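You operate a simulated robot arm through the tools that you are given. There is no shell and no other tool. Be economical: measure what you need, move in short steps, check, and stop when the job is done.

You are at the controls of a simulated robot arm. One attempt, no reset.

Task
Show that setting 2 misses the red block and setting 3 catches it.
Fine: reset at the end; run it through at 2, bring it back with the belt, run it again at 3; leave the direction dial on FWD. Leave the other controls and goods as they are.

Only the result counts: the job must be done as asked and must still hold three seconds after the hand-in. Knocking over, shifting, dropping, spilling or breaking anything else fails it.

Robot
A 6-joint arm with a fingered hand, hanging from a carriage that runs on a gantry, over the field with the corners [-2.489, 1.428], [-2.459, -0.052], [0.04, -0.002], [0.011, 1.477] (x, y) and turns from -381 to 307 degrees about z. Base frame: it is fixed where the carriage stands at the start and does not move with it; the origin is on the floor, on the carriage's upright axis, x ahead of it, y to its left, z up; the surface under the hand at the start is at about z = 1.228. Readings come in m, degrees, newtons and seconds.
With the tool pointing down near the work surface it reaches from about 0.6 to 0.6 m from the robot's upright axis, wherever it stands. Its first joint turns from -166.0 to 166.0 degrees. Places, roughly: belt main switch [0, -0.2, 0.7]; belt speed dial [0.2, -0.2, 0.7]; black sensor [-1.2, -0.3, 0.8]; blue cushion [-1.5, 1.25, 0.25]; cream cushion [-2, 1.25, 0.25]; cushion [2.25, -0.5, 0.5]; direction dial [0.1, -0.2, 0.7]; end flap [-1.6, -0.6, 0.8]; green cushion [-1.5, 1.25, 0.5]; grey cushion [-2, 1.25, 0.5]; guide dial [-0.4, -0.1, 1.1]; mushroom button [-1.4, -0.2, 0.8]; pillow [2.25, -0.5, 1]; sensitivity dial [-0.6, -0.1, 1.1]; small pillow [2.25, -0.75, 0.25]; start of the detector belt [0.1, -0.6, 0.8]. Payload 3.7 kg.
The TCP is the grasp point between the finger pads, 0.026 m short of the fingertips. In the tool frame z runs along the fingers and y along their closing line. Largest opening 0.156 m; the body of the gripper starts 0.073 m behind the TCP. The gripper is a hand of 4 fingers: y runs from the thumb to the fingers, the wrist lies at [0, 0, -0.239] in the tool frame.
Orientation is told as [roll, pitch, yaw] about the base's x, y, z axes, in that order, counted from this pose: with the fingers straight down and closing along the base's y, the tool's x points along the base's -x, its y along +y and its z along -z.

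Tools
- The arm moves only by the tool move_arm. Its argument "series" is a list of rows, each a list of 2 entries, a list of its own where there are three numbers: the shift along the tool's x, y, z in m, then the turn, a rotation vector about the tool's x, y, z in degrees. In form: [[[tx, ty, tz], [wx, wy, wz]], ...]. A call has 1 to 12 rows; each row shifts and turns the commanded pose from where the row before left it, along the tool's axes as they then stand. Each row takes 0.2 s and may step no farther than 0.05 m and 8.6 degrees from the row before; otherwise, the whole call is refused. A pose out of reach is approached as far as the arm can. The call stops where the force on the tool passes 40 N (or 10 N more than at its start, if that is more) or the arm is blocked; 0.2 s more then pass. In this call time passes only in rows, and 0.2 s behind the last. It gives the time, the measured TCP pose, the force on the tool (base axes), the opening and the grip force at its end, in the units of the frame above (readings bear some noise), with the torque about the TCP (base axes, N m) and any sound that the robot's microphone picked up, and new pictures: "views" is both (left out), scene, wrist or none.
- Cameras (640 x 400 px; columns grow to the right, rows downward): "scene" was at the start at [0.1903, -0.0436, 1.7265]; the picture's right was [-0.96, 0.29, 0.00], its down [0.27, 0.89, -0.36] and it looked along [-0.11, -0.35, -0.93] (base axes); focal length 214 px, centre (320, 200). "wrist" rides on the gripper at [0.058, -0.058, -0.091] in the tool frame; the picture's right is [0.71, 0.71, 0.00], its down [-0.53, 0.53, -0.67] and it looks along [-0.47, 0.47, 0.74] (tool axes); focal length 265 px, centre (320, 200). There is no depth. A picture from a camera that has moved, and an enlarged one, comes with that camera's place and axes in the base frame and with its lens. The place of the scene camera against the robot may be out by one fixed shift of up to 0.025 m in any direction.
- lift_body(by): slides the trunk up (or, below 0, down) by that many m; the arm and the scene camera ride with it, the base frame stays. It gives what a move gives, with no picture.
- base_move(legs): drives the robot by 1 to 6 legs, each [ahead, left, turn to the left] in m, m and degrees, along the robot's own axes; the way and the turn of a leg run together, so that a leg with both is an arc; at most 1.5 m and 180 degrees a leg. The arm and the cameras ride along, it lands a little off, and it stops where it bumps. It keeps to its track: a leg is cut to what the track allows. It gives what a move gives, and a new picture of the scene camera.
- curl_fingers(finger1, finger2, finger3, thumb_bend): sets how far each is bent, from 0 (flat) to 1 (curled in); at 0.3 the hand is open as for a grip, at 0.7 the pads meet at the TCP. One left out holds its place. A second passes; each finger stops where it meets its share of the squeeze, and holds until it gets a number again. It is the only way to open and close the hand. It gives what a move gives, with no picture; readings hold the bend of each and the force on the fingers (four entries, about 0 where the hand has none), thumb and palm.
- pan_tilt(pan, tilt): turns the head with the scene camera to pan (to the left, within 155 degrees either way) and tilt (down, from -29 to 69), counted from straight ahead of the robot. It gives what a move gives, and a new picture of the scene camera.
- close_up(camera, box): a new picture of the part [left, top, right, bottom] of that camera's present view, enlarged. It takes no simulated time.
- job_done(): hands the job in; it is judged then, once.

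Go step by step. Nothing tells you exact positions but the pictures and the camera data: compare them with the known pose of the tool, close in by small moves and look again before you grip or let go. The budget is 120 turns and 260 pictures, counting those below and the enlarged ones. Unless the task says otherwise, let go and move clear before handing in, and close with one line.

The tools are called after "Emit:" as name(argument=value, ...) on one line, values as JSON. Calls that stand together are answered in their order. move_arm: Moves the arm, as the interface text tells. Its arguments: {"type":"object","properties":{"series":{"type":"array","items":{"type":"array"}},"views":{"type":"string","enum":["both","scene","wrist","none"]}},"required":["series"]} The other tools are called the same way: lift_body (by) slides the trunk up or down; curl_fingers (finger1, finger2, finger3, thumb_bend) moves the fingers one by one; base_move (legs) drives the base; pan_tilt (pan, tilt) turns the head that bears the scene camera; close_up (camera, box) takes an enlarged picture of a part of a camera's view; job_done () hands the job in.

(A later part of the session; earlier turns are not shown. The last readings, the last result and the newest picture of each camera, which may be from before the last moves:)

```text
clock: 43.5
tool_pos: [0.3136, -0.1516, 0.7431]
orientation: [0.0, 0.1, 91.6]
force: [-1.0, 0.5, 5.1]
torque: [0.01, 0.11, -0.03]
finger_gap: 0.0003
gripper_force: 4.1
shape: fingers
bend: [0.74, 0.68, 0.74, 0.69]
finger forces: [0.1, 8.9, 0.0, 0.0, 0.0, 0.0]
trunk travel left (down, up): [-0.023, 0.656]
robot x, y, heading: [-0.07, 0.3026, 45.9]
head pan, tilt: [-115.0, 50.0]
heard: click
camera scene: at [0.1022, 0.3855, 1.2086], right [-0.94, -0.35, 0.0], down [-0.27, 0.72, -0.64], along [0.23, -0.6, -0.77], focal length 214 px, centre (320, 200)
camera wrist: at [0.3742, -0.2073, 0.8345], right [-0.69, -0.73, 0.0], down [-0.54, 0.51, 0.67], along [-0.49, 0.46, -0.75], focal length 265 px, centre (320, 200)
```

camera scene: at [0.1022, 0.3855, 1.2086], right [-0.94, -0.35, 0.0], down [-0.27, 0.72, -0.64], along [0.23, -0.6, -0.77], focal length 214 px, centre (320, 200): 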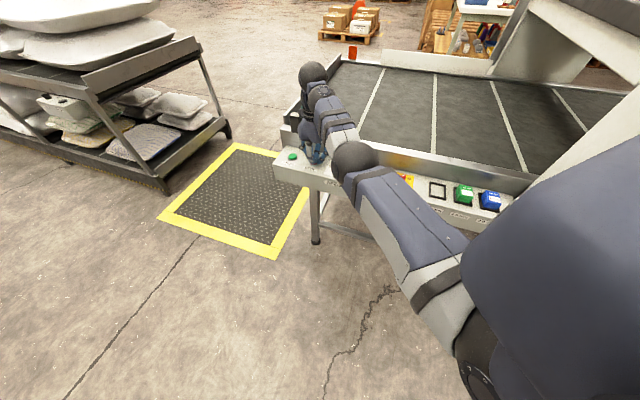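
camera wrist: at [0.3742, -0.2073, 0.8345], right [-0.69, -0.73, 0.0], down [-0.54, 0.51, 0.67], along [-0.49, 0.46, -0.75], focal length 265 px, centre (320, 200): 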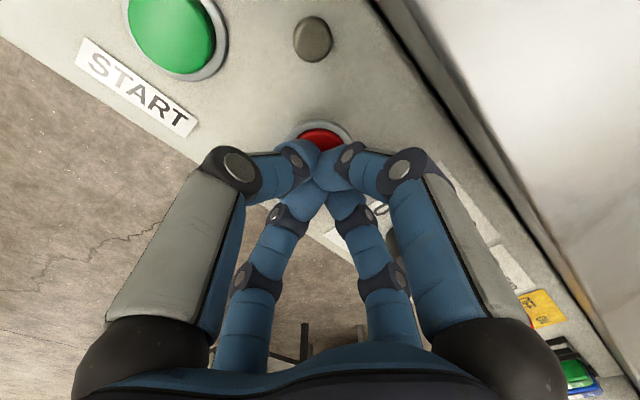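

The belt stopped at STOP (lamp off). I'll rise and back off to check the display and where the block ended up.

Emit:
lift_body(by=0.4)

Emit:
base_move(legs=[[-0.06, 0.72, 0]])

Emit:
pan_tilt(pan=-145, tilt=45)

```text
clock: 47.4
tool_pos: [0.3156, -0.152, 1.1424]
orientation: [-0.1, 0.1, 91.7]
force: [-0.6, 0.8, -0.5]
torque: [-0.01, -0.01, 0.04]
finger_gap: 0.0
gripper_force: 0.1
shape: fingers
bend: [0.74, 0.68, 0.74, 0.69]
finger forces: [0.0, 0.1, 0.1, 0.0, 0.0, 0.0]
trunk travel left (down, up): [-0.423, 0.256]
robot x, y, heading: [-0.0675, 0.3022, 45.6]
head pan, tilt: [-115.0, 50.0]
```

```text
clock: 51.3
tool_pos: [-0.2432, 0.3139, 1.1436]
orientation: [0.0, 0.1, 92.9]
force: [0.5, -0.2, 0.0]
torque: [-0.02, 0.0, -0.02]
finger_gap: 0.0
gripper_force: 0.0
shape: fingers
bend: [0.74, 0.68, 0.74, 0.69]
finger forces: [0.0, 0.1, 0.1, 0.1, 0.0, 0.0]
trunk travel left (down, up): [-0.423, 0.256]
robot x, y, heading: [-0.6415, 0.7658, 46.9]
head pan, tilt: [-115.0, 50.0]
camera scene: at [-0.4648, 0.8474, 1.6085], right [-0.93, -0.37, 0.0], down [-0.29, 0.71, -0.64], along [0.24, -0.6, -0.77], focal length 214 px, centre (320, 200)
```

scene: 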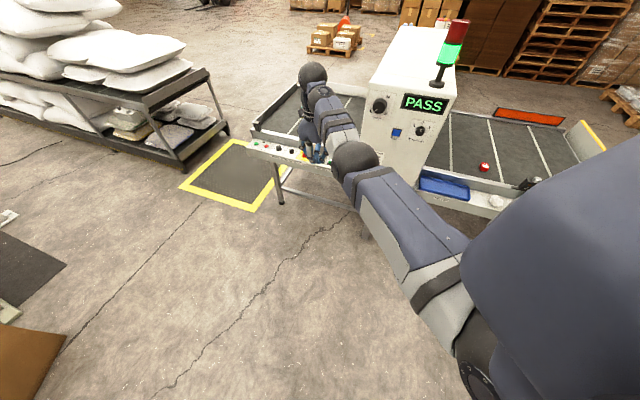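

```text
clock: 52.3
tool_pos: [-0.2431, 0.3138, 1.1429]
orientation: [0.1, 0.1, 92.9]
force: [-0.2, 0.2, -0.3]
torque: [0.02, -0.03, 0.03]
finger_gap: 0.0002
gripper_force: 0.0
shape: fingers
bend: [0.74, 0.68, 0.74, 0.69]
finger forces: [0.0, 0.0, 0.0, 0.0, 0.1, 0.0]
trunk travel left (down, up): [-0.423, 0.256]
robot x, y, heading: [-0.6373, 0.7647, 46.8]
head pan, tilt: [-145.0, 45.0]
camera scene: at [-0.5049, 0.8384, 1.6154], right [-0.99, 0.14, 0.0], down [0.1, 0.7, -0.71], along [-0.1, -0.7, -0.71], focal length 214 px, centre (320, 200)
```

scene: 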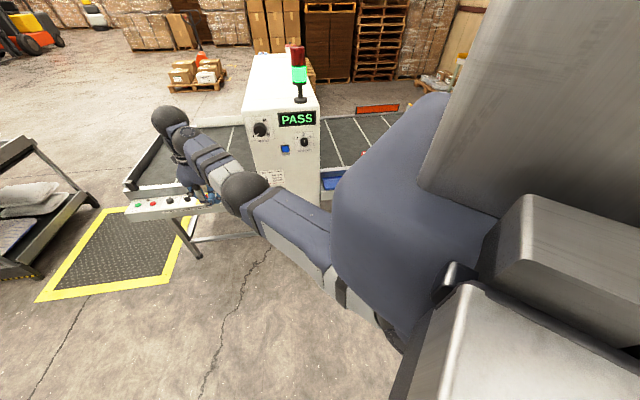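

The display reads PASS, green light on, and the block is on the outfeed, so the miss at setting 2 is done. Next is the direction dial to REV: I'll move over it and look down with the wrist camera.

Emit:
base_move(legs=[[-0.0968, -0.582, 0]])

Emit:
curl_fingers(finger1=0.5, finger2=0.5, finger3=0.5, thumb_bend=0.5)

Emit:
lift_body(by=-0.25)

Emit:
pan_tilt(pan=-115, tilt=55)

Emit:
move_arm(series=[[[0, 0, 0], [0, 0, 0]]], views="wrist")

```text
clock: 55.7
tool_pos: [0.1263, -0.1556, 1.1434]
orientation: [0.0, 0.1, 93.3]
force: [0.4, 0.4, 0.7]
torque: [0.0, 0.0, 0.01]
finger_gap: 0.0
gripper_force: 0.0
shape: fingers
bend: [0.74, 0.68, 0.74, 0.69]
finger forces: [0.0, 0.0, 0.0, 0.0, 0.0, 0.0]
trunk travel left (down, up): [-0.423, 0.256]
robot x, y, heading: [-0.2689, 0.2932, 47.1]
head pan, tilt: [-145.0, 45.0]
camera scene: at [-0.1398, 0.3665, 1.6154], right [-0.99, 0.14, 0.0], down [0.1, 0.7, -0.71], along [-0.1, -0.7, -0.71], focal length 214 px, centre (320, 200)
```

scene: 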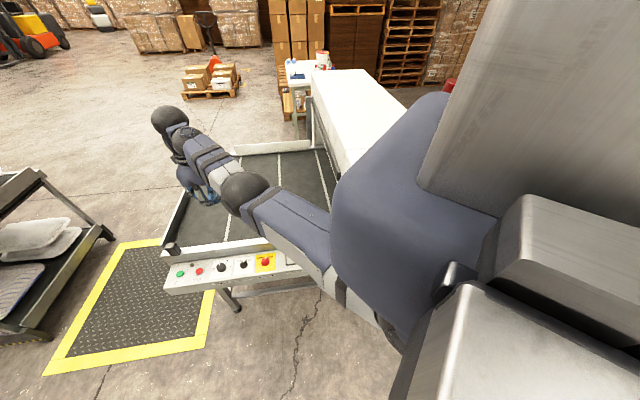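

```text
clock: 56.7
tool_pos: [0.1266, -0.1552, 1.1421]
orientation: [0.0, 0.1, 93.3]
force: [0.1, 0.3, 0.2]
torque: [0.0, 0.0, 0.01]
finger_gap: 0.0505
gripper_force: 0.1
shape: fingers
bend: [0.5, 0.5, 0.5, 0.5]
finger forces: [0.0, 0.1, 0.0, 0.1, 0.0, 0.0]
trunk travel left (down, up): [-0.423, 0.256]
robot x, y, heading: [-0.271, 0.2875, 47.4]
head pan, tilt: [-145.0, 45.0]
```

```text
clock: 59.2
tool_pos: [0.127, -0.156, 0.8935]
orientation: [0.0, 0.1, 93.3]
force: [-0.1, 0.7, 0.4]
torque: [0.02, -0.01, 0.05]
finger_gap: 0.0505
gripper_force: 0.0
shape: fingers
bend: [0.5, 0.5, 0.5, 0.5]
finger forces: [0.0, 0.0, 0.0, 0.0, 0.0, 0.0]
trunk travel left (down, up): [-0.173, 0.506]
robot x, y, heading: [-0.2726, 0.2887, 47.3]
head pan, tilt: [-145.0, 45.0]
```

```text
clock: 60.2
tool_pos: [0.1261, -0.1567, 0.8925]
orientation: [0.0, 0.1, 93.2]
force: [0.5, 0.7, -0.2]
torque: [0.01, 0.04, 0.05]
finger_gap: 0.051
gripper_force: 0.1
shape: fingers
bend: [0.5, 0.5, 0.5, 0.5]
finger forces: [0.1, 0.0, 0.0, 0.0, 0.0, 0.0]
trunk travel left (down, up): [-0.173, 0.506]
robot x, y, heading: [-0.2716, 0.2907, 47.0]
head pan, tilt: [-115.0, 55.0]
camera scene: at [-0.1015, 0.3803, 1.352], right [-0.93, -0.38, 0.0], down [-0.31, 0.76, -0.57], along [0.22, -0.53, -0.82], focal length 214 px, centre (320, 200)
```

scene: 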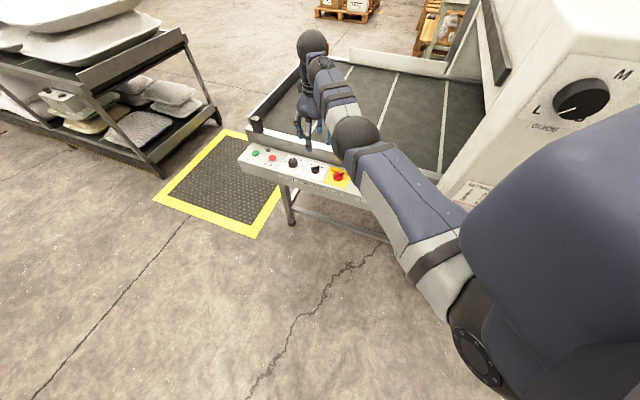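

```text
clock: 60.6
tool_pos: [0.1261, -0.1551, 0.8924]
orientation: [0.0, 0.1, 93.3]
force: [-0.3, 0.2, -0.3]
torque: [0.01, 0.01, -0.02]
finger_gap: 0.0506
gripper_force: 0.1
shape: fingers
bend: [0.5, 0.5, 0.5, 0.5]
finger forces: [0.1, 0.0, 0.0, 0.1, 0.0, 0.0]
trunk travel left (down, up): [-0.173, 0.506]
robot x, y, heading: [-0.2697, 0.2912, 47.5]
head pan, tilt: [-115.0, 55.0]
camera wrist: at [0.1876, -0.2093, 0.9836], right [-0.67, -0.75, 0.0], down [-0.55, 0.5, 0.67], along [-0.5, 0.44, -0.74], focal length 265 px, centre (320, 200)
```

wrist: 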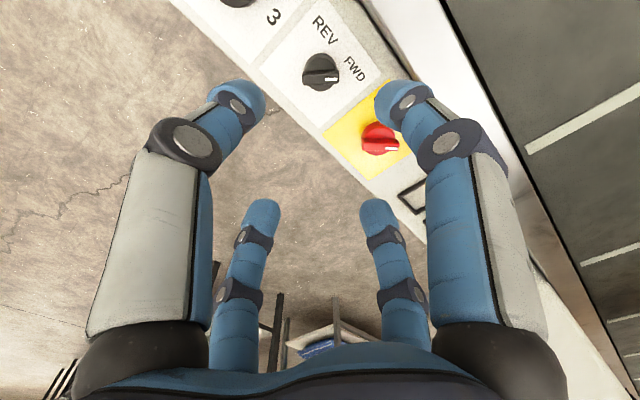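

The direction knob is right under the tool, at about (0.1275, -0.158), with its pointer toward FWD at 45°. I'll turn the hand 45° so the fingers line up with the bar, then lower most of the way.

Emit:
move_arm(series=[[[0, 0, 0], [0, 0, 7.5]], [[0, 0, 0], [0, 0, 7.5]], [[0, 0, 0], [0, 0, 7.5]], [[0, 0, 0], [0, 0, 7.5]], [[0, 0, 0], [0, 0, 7.5]], [[0, 0, 0], [0, 0, 7.5]]], views="none")

Emit:
lift_body(by=-0.11)

Emit:
move_arm(series=[[[0, 0, 0], [0, 0, 0]]], views="wrist")

Emit:
close_up(camera="scene", box=[230, 80, 390, 180])

```text
clock: 62.0
tool_pos: [0.1266, -0.1547, 0.893]
orientation: [-0.1, -0.3, 48.3]
force: [0.4, 0.5, 0.0]
torque: [-0.02, -0.01, 0.0]
finger_gap: 0.0505
gripper_force: 0.1
shape: fingers
bend: [0.5, 0.5, 0.5, 0.5]
finger forces: [0.0, 0.0, 0.1, 0.0, 0.1, 0.0]
trunk travel left (down, up): [-0.173, 0.506]
robot x, y, heading: [-0.2685, 0.29, 47.4]
head pan, tilt: [-115.0, 55.0]
```

```text
clock: 63.4
tool_pos: [0.1268, -0.1548, 0.7832]
orientation: [-0.2, -0.3, 48.3]
force: [-0.1, 0.1, 0.6]
torque: [0.0, 0.0, -0.02]
finger_gap: 0.0507
gripper_force: 0.0
shape: fingers
bend: [0.5, 0.5, 0.5, 0.5]
finger forces: [0.0, 0.0, 0.1, 0.0, 0.0, 0.0]
trunk travel left (down, up): [-0.063, 0.616]
robot x, y, heading: [-0.2718, 0.288, 46.8]
head pan, tilt: [-115.0, 55.0]
```

```text
clock: 63.8
tool_pos: [0.1264, -0.1556, 0.7831]
orientation: [-0.1, -0.3, 48.4]
force: [-0.3, 0.8, -0.5]
torque: [0.01, 0.03, 0.0]
finger_gap: 0.0508
gripper_force: 0.0
shape: fingers
bend: [0.5, 0.5, 0.5, 0.5]
finger forces: [0.0, 0.2, 0.1, 0.0, 0.1, 0.0]
trunk travel left (down, up): [-0.063, 0.616]
robot x, y, heading: [-0.2696, 0.2896, 47.1]
head pan, tilt: [-115.0, 55.0]
camera wrist: at [0.1307, -0.2367, 0.8737], right [-1.0, -0.06, 0.0], down [-0.05, 0.74, 0.67], along [-0.04, 0.67, -0.74], focal length 265 px, centre (320, 200)
```

wrist: 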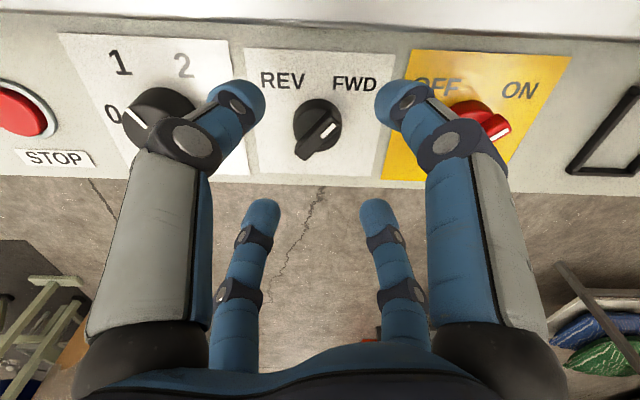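

```text
4.00 times, centred on (310, 130) of scene
camera zoom: at [-0.1015, 0.3803, 1.242], right [-0.93, -0.38, 0.0], down [-0.31, 0.76, -0.57], along [0.22, -0.53, -0.82], focal length 858 px, centre (360, 480)
```

zoom: 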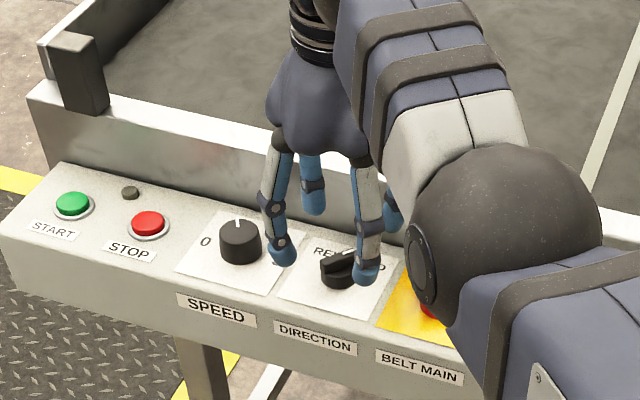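

The knob top triangulates to (0.129, -0.160, 0.718), so I'll nudge, narrow the fingers and lower around it.

Emit:
curl_fingers(finger1=0.55, finger2=0.55, finger3=0.55, thumb_bend=0.55)

Emit:
move_arm(series=[[[0.0016, -0.0049, 0], [0, 0, 0]], [[0, 0, 0.02], [0, 0, 0]], [[0, 0, 0.02], [0, 0, 0]], [[0, 0, 0.01], [0, 0, 0]]], views="wrist")

Emit:
close_up(camera="scene", box=[230, 80, 390, 180])

```text
clock: 64.8
tool_pos: [0.1266, -0.1555, 0.7837]
orientation: [-0.1, -0.3, 48.5]
force: [-0.7, 0.0, 0.4]
torque: [-0.01, -0.03, 0.02]
finger_gap: 0.0371
gripper_force: 0.1
shape: fingers
bend: [0.55, 0.55, 0.55, 0.55]
finger forces: [0.0, 0.0, 0.0, 0.0, 0.0, 0.1]
trunk travel left (down, up): [-0.063, 0.616]
robot x, y, heading: [-0.271, 0.2919, 47.3]
head pan, tilt: [-115.0, 55.0]
```

```text
clock: 65.8
tool_pos: [0.1312, -0.1626, 0.7448]
orientation: [-0.8, -0.2, 48.3]
force: [-0.9, 1.3, 14.5]
torque: [0.33, 0.44, -0.01]
finger_gap: 0.0368
gripper_force: 7.0
shape: fingers
bend: [0.55, 0.54, 0.55, 0.55]
finger forces: [0.8, 13.0, 0.0, 0.0, 0.0, 0.1]
trunk travel left (down, up): [-0.063, 0.616]
robot x, y, heading: [-0.273, 0.2873, 47.2]
head pan, tilt: [-115.0, 55.0]
stopped in row 4: the force on the tool passed its limit at 48 N (the readings are from after the stop); the commanded pose is now the measured one
camera wrist: at [0.135, -0.243, 0.8361], right [-1.0, -0.06, -0.01], down [-0.05, 0.75, 0.66], along [-0.03, 0.66, -0.75], focal length 265 px, centre (320, 200)
```

wrist: 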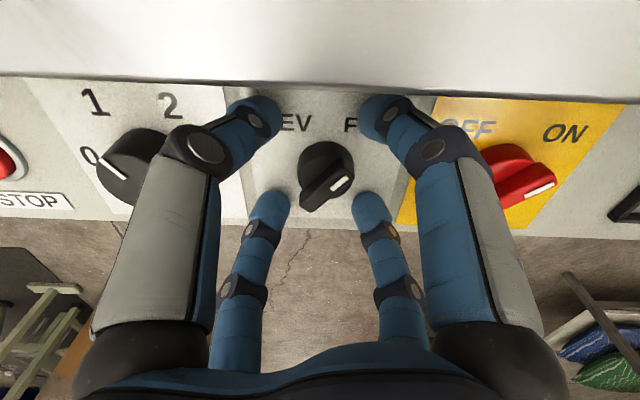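

```text
4.00 times, centred on (310, 130) of scene
camera zoom: at [-0.1016, 0.3805, 1.2421], right [-0.93, -0.38, 0.0], down [-0.31, 0.76, -0.57], along [0.22, -0.53, -0.82], focal length 858 px, centre (360, 480)
```

zoom: 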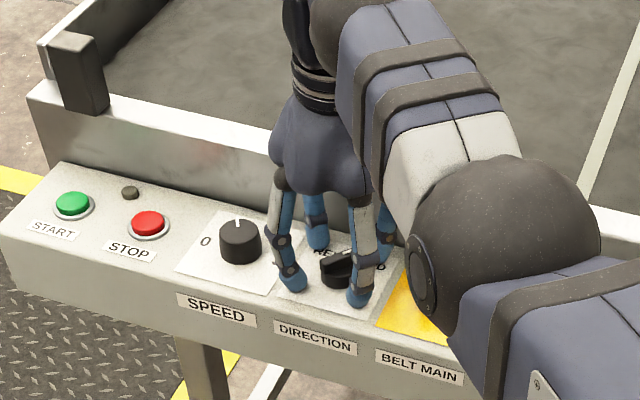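

Fingertips straddle the knob and one rear finger touches the panel. I'll raise a few mm, shift slightly forward, and close on the knob.

Emit:
move_arm(series=[[[-0.0022, 0.002, -0.004], [0, 0, 0]]], views="none")

Emit:
curl_fingers(finger1=0.7, finger2=0.7, finger3=0.7, thumb_bend=0.7)

Emit:
close_up(camera="wrist", box=[200, 60, 440, 210])

Emit:
close_up(camera="scene", box=[270, 100, 350, 160])

```text
clock: 66.2
tool_pos: [0.1297, -0.1601, 0.7447]
orientation: [-0.5, -0.3, 48.4]
force: [0.8, 0.6, -0.8]
torque: [0.03, 0.01, 0.03]
finger_gap: 0.0369
gripper_force: 0.2
shape: fingers
bend: [0.55, 0.55, 0.55, 0.55]
finger forces: [0.0, 0.3, 0.1, 0.0, 0.0, 0.1]
trunk travel left (down, up): [-0.063, 0.616]
robot x, y, heading: [-0.2691, 0.2925, 47.4]
head pan, tilt: [-115.0, 55.0]
```

```text
clock: 67.2
tool_pos: [0.1307, -0.1578, 0.7455]
orientation: [-0.6, -0.4, 48.3]
force: [0.6, -1.6, -6.4]
torque: [0.02, -0.01, 0.0]
finger_gap: 0.0145
gripper_force: 13.9
shape: fingers
bend: [0.62, 0.63, 0.63, 0.65]
finger forces: [7.2, 6.3, 6.1, 0.0, 7.4, 0.1]
trunk travel left (down, up): [-0.063, 0.616]
robot x, y, heading: [-0.2714, 0.2887, 47.3]
head pan, tilt: [-115.0, 55.0]
```

```text
2.67 times, centred on (320, 135) of wrist
camera zoom: at [0.1345, -0.2396, 0.8367], right [-1.0, -0.06, -0.01], down [-0.05, 0.74, 0.67], along [-0.03, 0.66, -0.75], focal length 708 px, centre (320, 373)
```

zoom: 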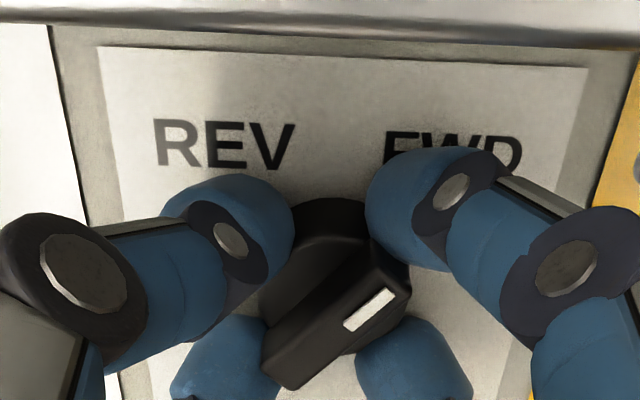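

```text
6.67 times, centred on (310, 130) of scene
camera zoom: at [-0.1017, 0.3806, 1.2419], right [-0.93, -0.38, 0.0], down [-0.31, 0.76, -0.57], along [0.22, -0.53, -0.82], focal length 1430 px, centre (387, 667)
```

zoom: 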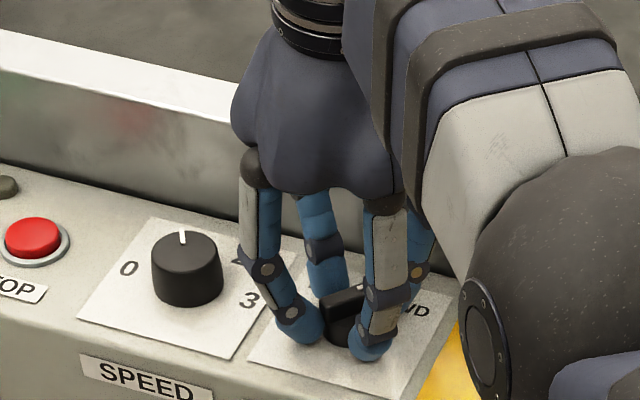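

All four fingers grip the bar knob evenly. I'll turn it counter-clockwise (seen from above) toward REV.

Emit:
move_arm(series=[[[0, 0, 0], [0, 0, -8.5]], [[0, 0, 0], [0, 0, -8.5]], [[0, 0, 0], [0, 0, -8.5]], [[0, 0, 0], [0, 0, -8.5]], [[0, 0, 0], [0, 0, -8.5]], [[0, 0, 0], [0, 0, -8.5]], [[0, 0, 0], [0, 0, -8.5]], [[0, 0, 0], [0, 0, -8.5]], [[0, 0, 0], [0, 0, -8.5]]], views="wrist")

Emit:
close_up(camera="wrist", box=[200, 60, 440, 210])

```text
clock: 69.2
tool_pos: [0.1309, -0.1566, 0.7457]
orientation: [-0.4, 0.4, 125.0]
force: [-1.0, 4.7, -7.7]
torque: [0.13, 0.06, 0.04]
finger_gap: 0.0145
gripper_force: 13.9
shape: fingers
bend: [0.63, 0.63, 0.63, 0.65]
finger forces: [6.4, 6.4, 7.7, 0.0, 7.5, 0.1]
trunk travel left (down, up): [-0.063, 0.616]
robot x, y, heading: [-0.2755, 0.2893, 47.4]
head pan, tilt: [-115.0, 55.0]
camera wrist: at [0.2096, -0.1703, 0.8375], right [-0.17, -0.98, 0.0], down [-0.74, 0.13, 0.66], along [-0.65, 0.11, -0.75], focal length 265 px, centre (320, 200)
```

wrist: 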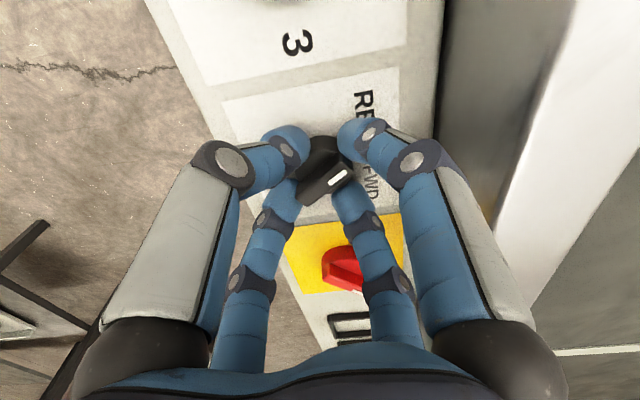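

```text
2.67 times, centred on (320, 135) of wrist
camera zoom: at [0.2096, -0.1703, 0.8375], right [-0.17, -0.98, 0.0], down [-0.74, 0.13, 0.66], along [-0.65, 0.11, -0.75], focal length 708 px, centre (320, 373)
```

zoom: 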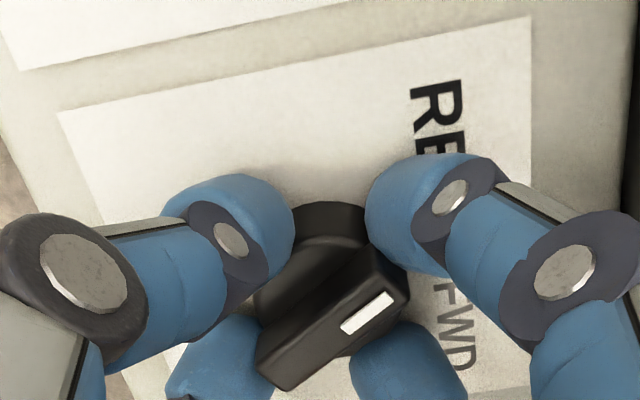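

The knob follows the hand. I'll go a bit further until REV seats.

Emit:
move_arm(series=[[[0, 0, 0], [0, 0, -6.5]], [[0, 0, 0], [0, 0, -6.5]]], views="none")

Emit:
close_up(camera="scene", box=[270, 100, 350, 160])

Emit:
close_up(camera="wrist", box=[200, 60, 440, 210])

```text
clock: 69.8
tool_pos: [0.1293, -0.1568, 0.7458]
orientation: [-0.3, 0.6, 138.0]
force: [-1.9, 4.8, -6.4]
torque: [0.14, 0.07, -0.09]
finger_gap: 0.0149
gripper_force: 14.2
shape: fingers
bend: [0.63, 0.63, 0.63, 0.65]
finger forces: [5.9, 6.7, 8.2, 0.1, 8.0, 0.0]
trunk travel left (down, up): [-0.063, 0.616]
robot x, y, heading: [-0.27, 0.2875, 47.3]
head pan, tilt: [-115.0, 55.0]
```

```text
6.67 times, centred on (310, 130) of scene
camera zoom: at [-0.1021, 0.3815, 1.242], right [-0.93, -0.38, 0.0], down [-0.31, 0.76, -0.57], along [0.22, -0.53, -0.82], focal length 1430 px, centre (387, 667)
```

zoom: 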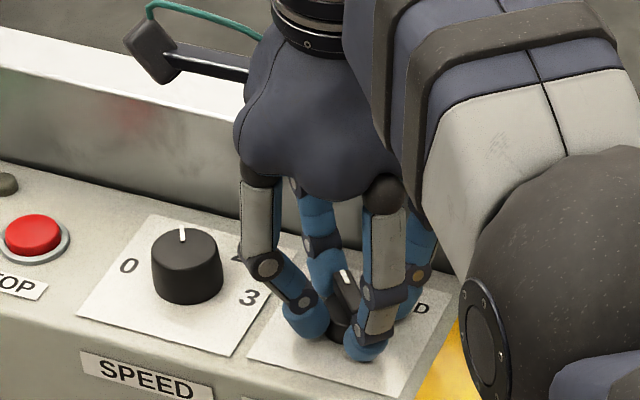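

```text
2.67 times, centred on (320, 135) of wrist
camera zoom: at [0.2109, -0.1522, 0.8374], right [0.05, -1.0, 0.0], down [-0.75, -0.04, 0.66], along [-0.66, -0.04, -0.75], focal length 708 px, centre (320, 373)
```

zoom: 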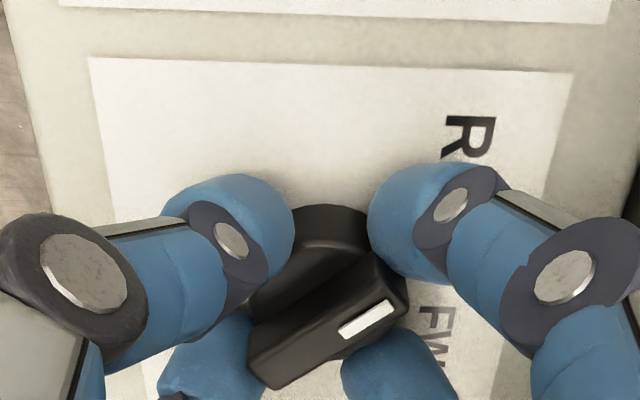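

The knob begins to lag slightly, which suggests the stop or detent. I'll release, rise and look.

Emit:
curl_fingers(finger1=0.53, finger2=0.53, finger3=0.53, thumb_bend=0.53)

Emit:
move_arm(series=[[[0, 0, -0.03], [0, 0, 0]], [[0, 0, -0.03], [0, 0, 0]]], views="wrist")

Emit:
close_up(camera="scene", box=[270, 100, 350, 160])

```text
clock: 70.8
tool_pos: [0.1299, -0.1591, 0.7467]
orientation: [-0.3, 0.6, 137.9]
force: [0.9, 1.3, 0.0]
torque: [-0.05, 0.05, -0.01]
finger_gap: 0.042
gripper_force: 0.0
shape: fingers
bend: [0.53, 0.53, 0.53, 0.53]
finger forces: [0.1, 0.0, 0.0, 0.1, 0.1, 0.0]
trunk travel left (down, up): [-0.063, 0.616]
robot x, y, heading: [-0.2701, 0.2961, 47.2]
head pan, tilt: [-115.0, 55.0]
```

```text
clock: 71.4
tool_pos: [0.1299, -0.1563, 0.8063]
orientation: [-0.3, 0.5, 137.9]
force: [0.0, -0.4, -0.5]
torque: [0.01, 0.0, -0.05]
finger_gap: 0.0422
gripper_force: 0.0
shape: fingers
bend: [0.53, 0.53, 0.53, 0.53]
finger forces: [0.0, 0.0, 0.1, 0.0, 0.0, 0.0]
trunk travel left (down, up): [-0.063, 0.616]
robot x, y, heading: [-0.2692, 0.2895, 47.4]
head pan, tilt: [-115.0, 55.0]
camera wrist: at [0.2114, -0.1521, 0.8988], right [0.05, -1.0, 0.0], down [-0.75, -0.04, 0.66], along [-0.66, -0.04, -0.75], focal length 265 px, centre (320, 200)
```

wrist: 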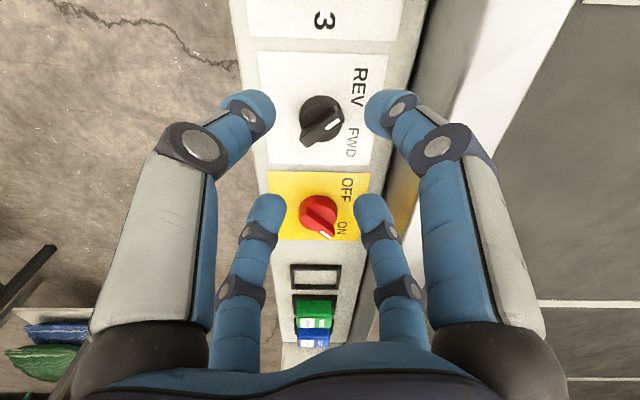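

```text
6.67 times, centred on (310, 130) of scene
camera zoom: at [-0.1015, 0.3802, 1.2419], right [-0.93, -0.38, 0.0], down [-0.31, 0.76, -0.57], along [0.22, -0.53, -0.82], focal length 1430 px, centre (387, 667)
```

zoom: 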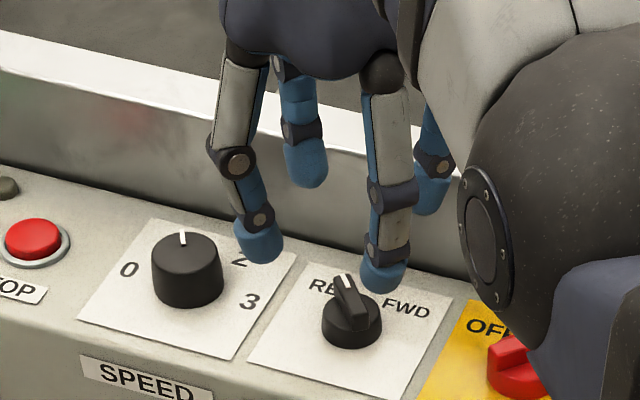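

The pointer now sits at REV. I'll close the hand to a tip and move over START.

Emit:
curl_fingers(finger1=1, finger2=0.7, finger3=1, thumb_bend=0.7)

Emit:
base_move(legs=[[0.1834, -0.195, 0]])

Emit:
move_arm(series=[[[0, 0, 0.02], [0, 0, 0]]], views="wrist")

Emit:
close_up(camera="scene", box=[240, 80, 400, 180])

```text
clock: 72.4
tool_pos: [0.1303, -0.1571, 0.8075]
orientation: [-0.3, 0.6, 137.9]
force: [0.5, -0.4, -0.6]
torque: [0.0, -0.04, 0.0]
finger_gap: 0.0003
gripper_force: 0.0
shape: fingers
bend: [0.74, 0.68, 0.74, 0.69]
finger forces: [0.0, 0.0, 0.0, 0.0, 0.0, 0.0]
trunk travel left (down, up): [-0.063, 0.616]
robot x, y, heading: [-0.2746, 0.2877, 47.2]
head pan, tilt: [-115.0, 55.0]
```

```text
clock: 74.3
tool_pos: [0.4005, -0.1439, 0.8074]
orientation: [-0.3, 0.5, 138.3]
force: [0.3, 0.1, 0.3]
torque: [0.03, 0.04, 0.01]
finger_gap: 0.0
gripper_force: 0.0
shape: fingers
bend: [0.74, 0.68, 0.74, 0.69]
finger forces: [0.1, 0.1, 0.1, 0.0, 0.0, 0.1]
trunk travel left (down, up): [-0.063, 0.616]
robot x, y, heading: [-0.0054, 0.3009, 47.3]
head pan, tilt: [-115.0, 55.0]
camera scene: at [0.1666, 0.3934, 1.2421], right [-0.92, -0.38, 0.0], down [-0.31, 0.76, -0.57], along [0.22, -0.53, -0.82], focal length 214 px, centre (320, 200)
```

scene: 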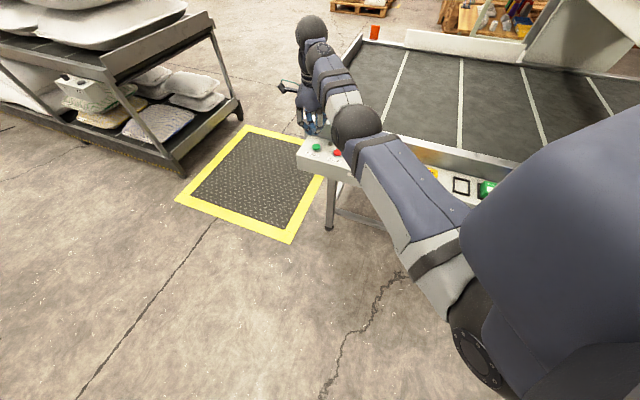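

```text
clock: 74.7
tool_pos: [0.402, -0.1419, 0.7888]
orientation: [-0.3, 0.5, 138.1]
force: [0.6, -0.5, -0.1]
torque: [-0.01, 0.0, -0.02]
finger_gap: 0.0001
gripper_force: 0.0
shape: fingers
bend: [0.74, 0.68, 0.74, 0.69]
finger forces: [0.1, 0.0, 0.0, 0.1, 0.0, 0.0]
trunk travel left (down, up): [-0.063, 0.616]
robot x, y, heading: [-0.0025, 0.304, 47.2]
head pan, tilt: [-115.0, 55.0]
camera wrist: at [0.4826, -0.1366, 0.8799], right [0.06, -1.0, 0.0], down [-0.75, -0.04, 0.66], along [-0.66, -0.04, -0.75], focal length 265 px, centre (320, 200)
```

wrist: 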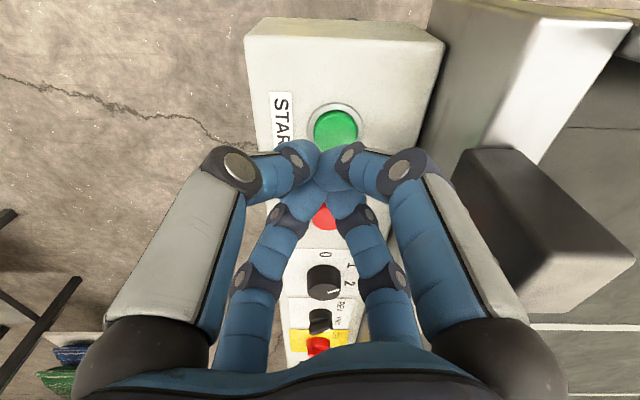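

```text
4.00 times, centred on (320, 130) of scene
camera zoom: at [0.1662, 0.3936, 1.242], right [-0.92, -0.38, 0.0], down [-0.31, 0.76, -0.57], along [0.22, -0.53, -0.82], focal length 858 px, centre (320, 480)
```

zoom: 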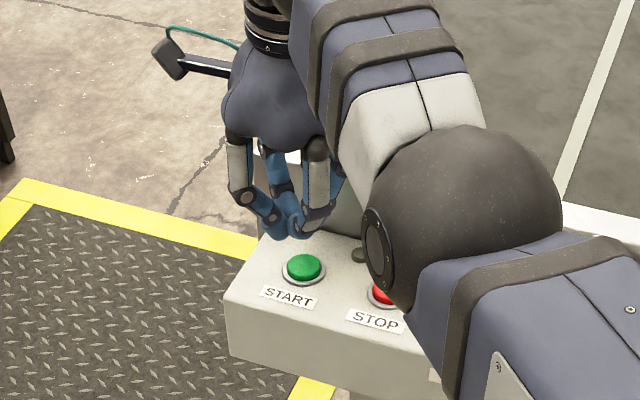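

START is at (0.400, -0.153). I'll nudge 1 cm in -y and press.

Emit:
base_move(legs=[[-0.0073, -0.0068, 0]])

Emit:
move_arm(series=[[[0, 0, 0.03], [0, 0, 0]], [[0, 0, 0.015], [0, 0, 0]], [[0, 0, -0.025], [0, 0, 0]]], views="wrist")

```text
clock: 75.5
tool_pos: [0.402, -0.1532, 0.7884]
orientation: [-0.3, 0.5, 138.2]
force: [0.1, 0.1, 0.6]
torque: [0.02, -0.02, -0.01]
finger_gap: 0.0003
gripper_force: 0.0
shape: fingers
bend: [0.74, 0.68, 0.74, 0.69]
finger forces: [0.0, 0.0, 0.0, 0.0, 0.0, 0.1]
trunk travel left (down, up): [-0.063, 0.616]
robot x, y, heading: [-0.0004, 0.2952, 47.6]
head pan, tilt: [-115.0, 55.0]
camera scene: at [0.1665, 0.383, 1.2419], right [-0.92, -0.38, 0.0], down [-0.31, 0.76, -0.57], along [0.22, -0.53, -0.82], focal length 214 px, centre (320, 200)
```

scene: 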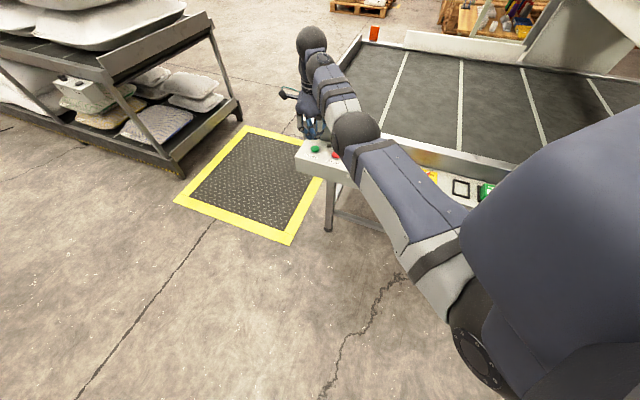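

```text
clock: 76.3
tool_pos: [0.4028, -0.1533, 0.7678]
orientation: [-0.3, 0.6, 138.2]
force: [-0.1, 0.4, 0.1]
torque: [0.0, -0.01, -0.04]
finger_gap: 0.0
gripper_force: 0.1
shape: fingers
bend: [0.74, 0.68, 0.74, 0.69]
finger forces: [0.0, 0.0, 0.0, 0.1, 0.0, 0.1]
trunk travel left (down, up): [-0.063, 0.616]
robot x, y, heading: [0.0003, 0.2924, 47.4]
head pan, tilt: [-115.0, 55.0]
heard: click
camera wrist: at [0.4835, -0.1478, 0.8595], right [0.06, -1.0, 0.0], down [-0.75, -0.04, 0.66], along [-0.66, -0.04, -0.75], focal length 265 px, centre (320, 200)
```

wrist: 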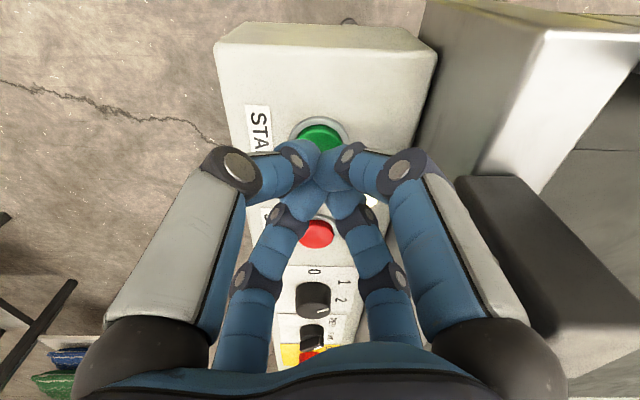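

Click heard. I'll shift over STOP right away.

Emit:
base_move(legs=[[-0.058, 0.0647, 0]])

Emit:
move_arm(series=[[[0, 0, 0], [0, 0, 0]]], views="both")

```text
clock: 77.4
tool_pos: [0.3123, -0.1515, 0.7681]
orientation: [-0.2, 0.6, 138.3]
force: [-0.6, -1.0, 0.2]
torque: [-0.02, -0.01, 0.03]
finger_gap: 0.0
gripper_force: 0.1
shape: fingers
bend: [0.74, 0.68, 0.74, 0.69]
finger forces: [0.1, 0.1, 0.0, 0.1, 0.0, 0.0]
trunk travel left (down, up): [-0.063, 0.616]
robot x, y, heading: [-0.0936, 0.2966, 47.7]
head pan, tilt: [-115.0, 55.0]
camera scene: at [0.0764, 0.3857, 1.2419], right [-0.92, -0.39, 0.0], down [-0.32, 0.76, -0.57], along [0.22, -0.53, -0.82], focal length 214 px, centre (320, 200)
```

scene: 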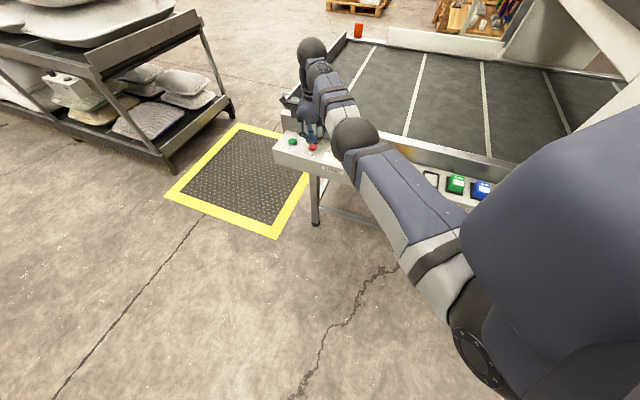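

```text
clock: 77.8
tool_pos: [0.3142, -0.1508, 0.7683]
orientation: [-0.3, 0.6, 138.3]
force: [0.2, -0.9, -0.4]
torque: [0.01, 0.01, -0.01]
finger_gap: 0.0001
gripper_force: 0.0
shape: fingers
bend: [0.74, 0.68, 0.74, 0.69]
finger forces: [0.1, 0.1, 0.0, 0.0, 0.1, 0.0]
trunk travel left (down, up): [-0.063, 0.616]
robot x, y, heading: [-0.0907, 0.2947, 47.4]
head pan, tilt: [-115.0, 55.0]
camera scene: at [0.0769, 0.3857, 1.242], right [-0.92, -0.39, 0.0], down [-0.32, 0.76, -0.57], along [0.22, -0.53, -0.82], focal length 214 px, centre (320, 200)
camera wrist: at [0.3947, -0.1447, 0.8596], right [0.06, -1.0, 0.0], down [-0.75, -0.04, 0.66], along [-0.66, -0.04, -0.75], focal length 265 px, centre (320, 200)
```

scene: 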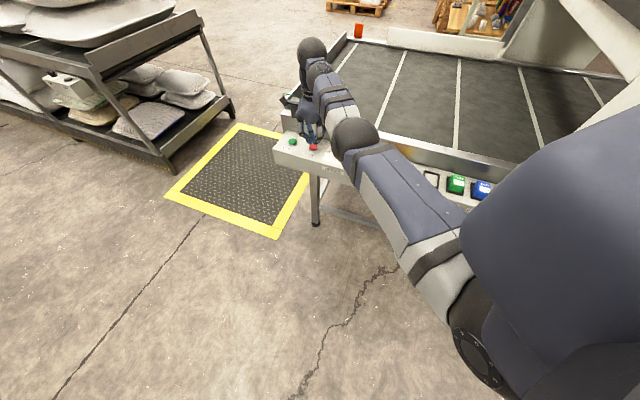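
wrist: 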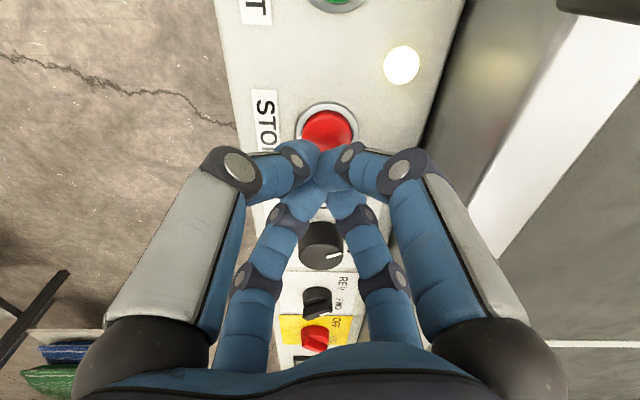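

The lines moved toward the infeed, so the belt is reversing. I'll wait and check for the block emerging.

Emit:
move_arm(series=[[[0, 0, 0], [0, 0, 0]], [[0, 0, 0], [0, 0, 0]], [[0, 0, 0], [0, 0, 0]], [[0, 0, 0], [0, 0, 0]], [[0, 0, 0], [0, 0, 0]], [[0, 0, 0], [0, 0, 0]]], views="scene")

```text
clock: 79.2
tool_pos: [0.3132, -0.1505, 0.7677]
orientation: [-0.3, 0.6, 138.3]
force: [0.2, 0.1, -0.5]
torque: [-0.01, -0.01, 0.0]
finger_gap: 0.0003
gripper_force: 0.0
shape: fingers
bend: [0.74, 0.68, 0.74, 0.69]
finger forces: [0.0, 0.0, 0.0, 0.0, 0.0, 0.1]
trunk travel left (down, up): [-0.063, 0.616]
robot x, y, heading: [-0.0918, 0.2925, 47.5]
head pan, tilt: [-115.0, 55.0]
camera scene: at [0.0771, 0.3856, 1.242], right [-0.92, -0.39, 0.0], down [-0.32, 0.76, -0.57], along [0.22, -0.53, -0.82], focal length 214 px, centre (320, 200)
```

scene: 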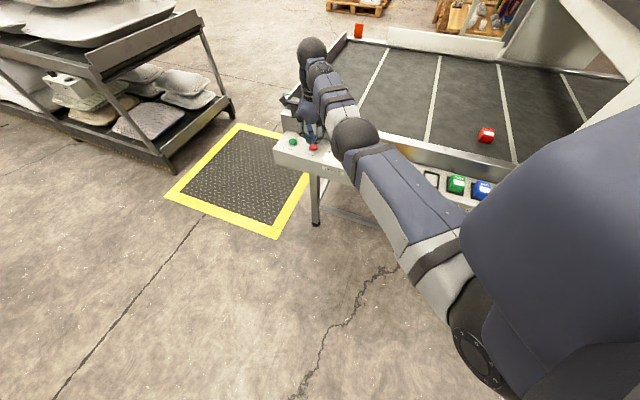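

The block has come back into the infeed area. I'll let it travel a bit further toward its start spot, then press STOP.

Emit:
move_arm(series=[[[0, 0, 0], [0, 0, 0]], [[0, 0, 0], [0, 0, 0]], [[0, 0, 0], [0, 0, 0]], [[0, 0, 0.013], [0, 0, 0]], [[0, 0, 0.014], [0, 0, 0]], [[0, 0, -0.027], [0, 0, 0]]], views="both")

```text
clock: 80.6
tool_pos: [0.3131, -0.1503, 0.7688]
orientation: [-0.2, 0.6, 138.3]
force: [0.1, 0.3, 0.6]
torque: [0.01, 0.03, -0.04]
finger_gap: 0.0001
gripper_force: 0.0
shape: fingers
bend: [0.74, 0.68, 0.74, 0.69]
finger forces: [0.0, 0.0, 0.1, 0.0, 0.1, 0.0]
trunk travel left (down, up): [-0.063, 0.616]
robot x, y, heading: [-0.0914, 0.298, 47.8]
head pan, tilt: [-115.0, 55.0]
heard: click
camera scene: at [0.0773, 0.3854, 1.2419], right [-0.92, -0.39, 0.0], down [-0.32, 0.76, -0.57], along [0.22, -0.53, -0.82], focal length 214 px, centre (320, 200)
camera wrist: at [0.3942, -0.1441, 0.8603], right [0.06, -1.0, 0.0], down [-0.75, -0.04, 0.66], along [-0.66, -0.04, -0.75], focal length 265 px, centre (320, 200)
```

scene: 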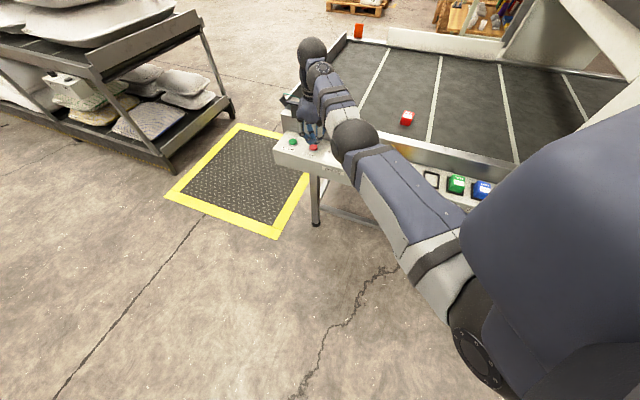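
wrist: 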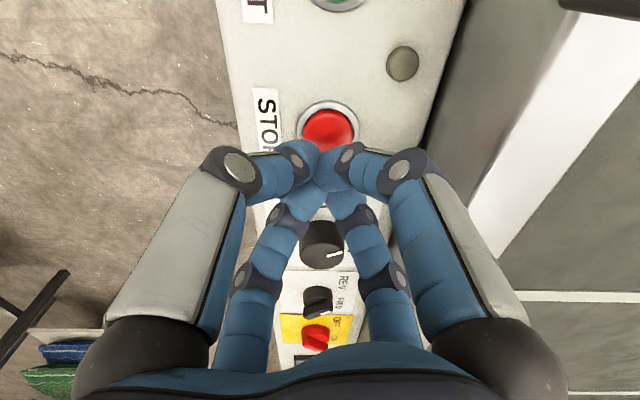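

Belt stopped with the block back on the infeed. Now the direction dial goes back to FWD: rise, move over it and open slightly.

Emit:
move_arm(series=[[[0, 0, -0.038], [0, 0, 0]]], views="none")

Emit:
base_move(legs=[[-0.1293, 0.1293, 0]])

Emit:
curl_fingers(finger1=0.53, finger2=0.53, finger3=0.53, thumb_bend=0.53)

Emit:
move_arm(series=[[[0, 0, 0], [0, 0, 0]]], views="wrist")

```text
clock: 81.0
tool_pos: [0.3133, -0.1516, 0.8077]
orientation: [-0.3, 0.6, 138.3]
force: [0.2, 0.4, -0.7]
torque: [0.0, 0.05, 0.01]
finger_gap: 0.0003
gripper_force: 0.2
shape: fingers
bend: [0.74, 0.68, 0.74, 0.69]
finger forces: [0.1, 0.0, 0.1, 0.0, 0.0, 0.0]
trunk travel left (down, up): [-0.063, 0.616]
robot x, y, heading: [-0.0892, 0.2944, 47.7]
head pan, tilt: [-115.0, 55.0]
```

```text
clock: 82.5
tool_pos: [0.1304, -0.1607, 0.8081]
orientation: [-0.3, 0.6, 138.4]
force: [-0.4, -0.1, -0.9]
torque: [0.0, -0.03, 0.01]
finger_gap: 0.0
gripper_force: 0.1
shape: fingers
bend: [0.74, 0.68, 0.74, 0.69]
finger forces: [0.0, 0.1, 0.0, 0.0, 0.1, 0.0]
trunk travel left (down, up): [-0.063, 0.616]
robot x, y, heading: [-0.2703, 0.284, 47.4]
head pan, tilt: [-115.0, 55.0]
camera scene: at [-0.1043, 0.3748, 1.2419], right [-0.92, -0.39, 0.0], down [-0.32, 0.76, -0.57], along [0.22, -0.53, -0.82], focal length 214 px, centre (320, 200)
```

scene: 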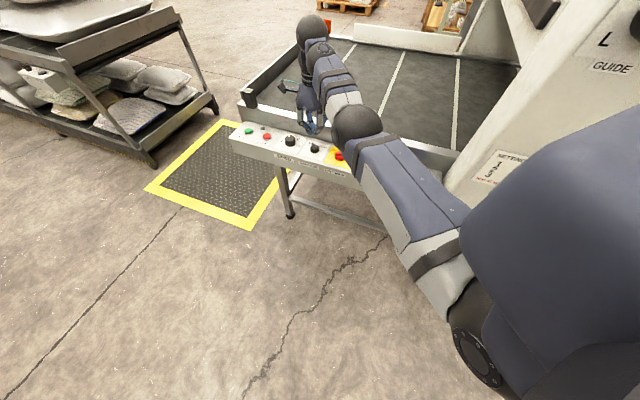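

```text
clock: 83.5
tool_pos: [0.1323, -0.1615, 0.8072]
orientation: [-0.3, 0.6, 138.3]
force: [-1.0, 0.7, 0.4]
torque: [0.01, -0.03, -0.01]
finger_gap: 0.0422
gripper_force: 0.0
shape: fingers
bend: [0.53, 0.53, 0.53, 0.53]
finger forces: [0.1, 0.1, 0.1, 0.0, 0.0, 0.1]
trunk travel left (down, up): [-0.063, 0.616]
robot x, y, heading: [-0.2699, 0.282, 48.1]
head pan, tilt: [-115.0, 55.0]
```

```text
clock: 83.9
tool_pos: [0.1314, -0.161, 0.8069]
orientation: [-0.3, 0.6, 138.4]
force: [0.4, -0.2, -0.8]
torque: [0.01, 0.03, -0.01]
finger_gap: 0.0421
gripper_force: 0.0
shape: fingers
bend: [0.53, 0.53, 0.53, 0.53]
finger forces: [0.1, 0.1, 0.0, 0.0, 0.0, 0.1]
trunk travel left (down, up): [-0.063, 0.616]
robot x, y, heading: [-0.2724, 0.2803, 48.1]
head pan, tilt: [-115.0, 55.0]
camera wrist: at [0.2126, -0.1551, 0.8994], right [0.06, -1.0, 0.0], down [-0.75, -0.04, 0.66], along [-0.66, -0.04, -0.75], focal length 265 px, centre (320, 200)
```

wrist: 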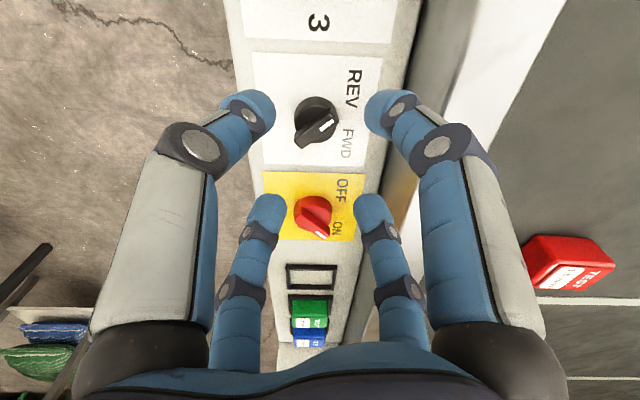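

The knob sits between the fingers as before. Lower and grip.

Emit:
move_arm(series=[[[0, 0, 0.03], [0, 0, 0]], [[0, 0, 0.03], [0, 0, 0]]], views="none")

Emit:
curl_fingers(finger1=0.7, finger2=0.7, finger3=0.7, thumb_bend=0.7)

Emit:
close_up(camera="wrist", box=[200, 60, 440, 210])

```text
clock: 84.5
tool_pos: [0.1309, -0.1631, 0.7479]
orientation: [-0.2, 0.7, 138.4]
force: [0.1, 0.7, -0.6]
torque: [-0.01, 0.02, 0.04]
finger_gap: 0.0422
gripper_force: 0.0
shape: fingers
bend: [0.53, 0.53, 0.53, 0.53]
finger forces: [0.1, 0.1, 0.0, 0.0, 0.1, 0.1]
trunk travel left (down, up): [-0.063, 0.616]
robot x, y, heading: [-0.2719, 0.285, 48.0]
head pan, tilt: [-115.0, 55.0]
```

```text
clock: 85.5
tool_pos: [0.1316, -0.1624, 0.7467]
orientation: [-0.3, 0.6, 138.3]
force: [0.1, 3.0, 0.0]
torque: [0.06, -0.05, -0.01]
finger_gap: 0.0122
gripper_force: 13.5
shape: fingers
bend: [0.65, 0.64, 0.6, 0.65]
finger forces: [4.7, 5.7, 8.3, 0.1, 8.9, 0.0]
trunk travel left (down, up): [-0.063, 0.616]
robot x, y, heading: [-0.275, 0.2848, 47.6]
head pan, tilt: [-115.0, 55.0]
```

```text
2.67 times, centred on (320, 135) of wrist
camera zoom: at [0.2128, -0.1559, 0.8391], right [0.06, -1.0, 0.0], down [-0.75, -0.04, 0.66], along [-0.66, -0.04, -0.75], focal length 708 px, centre (320, 373)
```

zoom: 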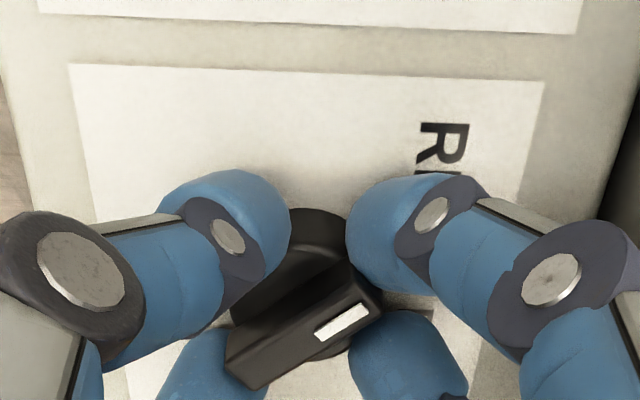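

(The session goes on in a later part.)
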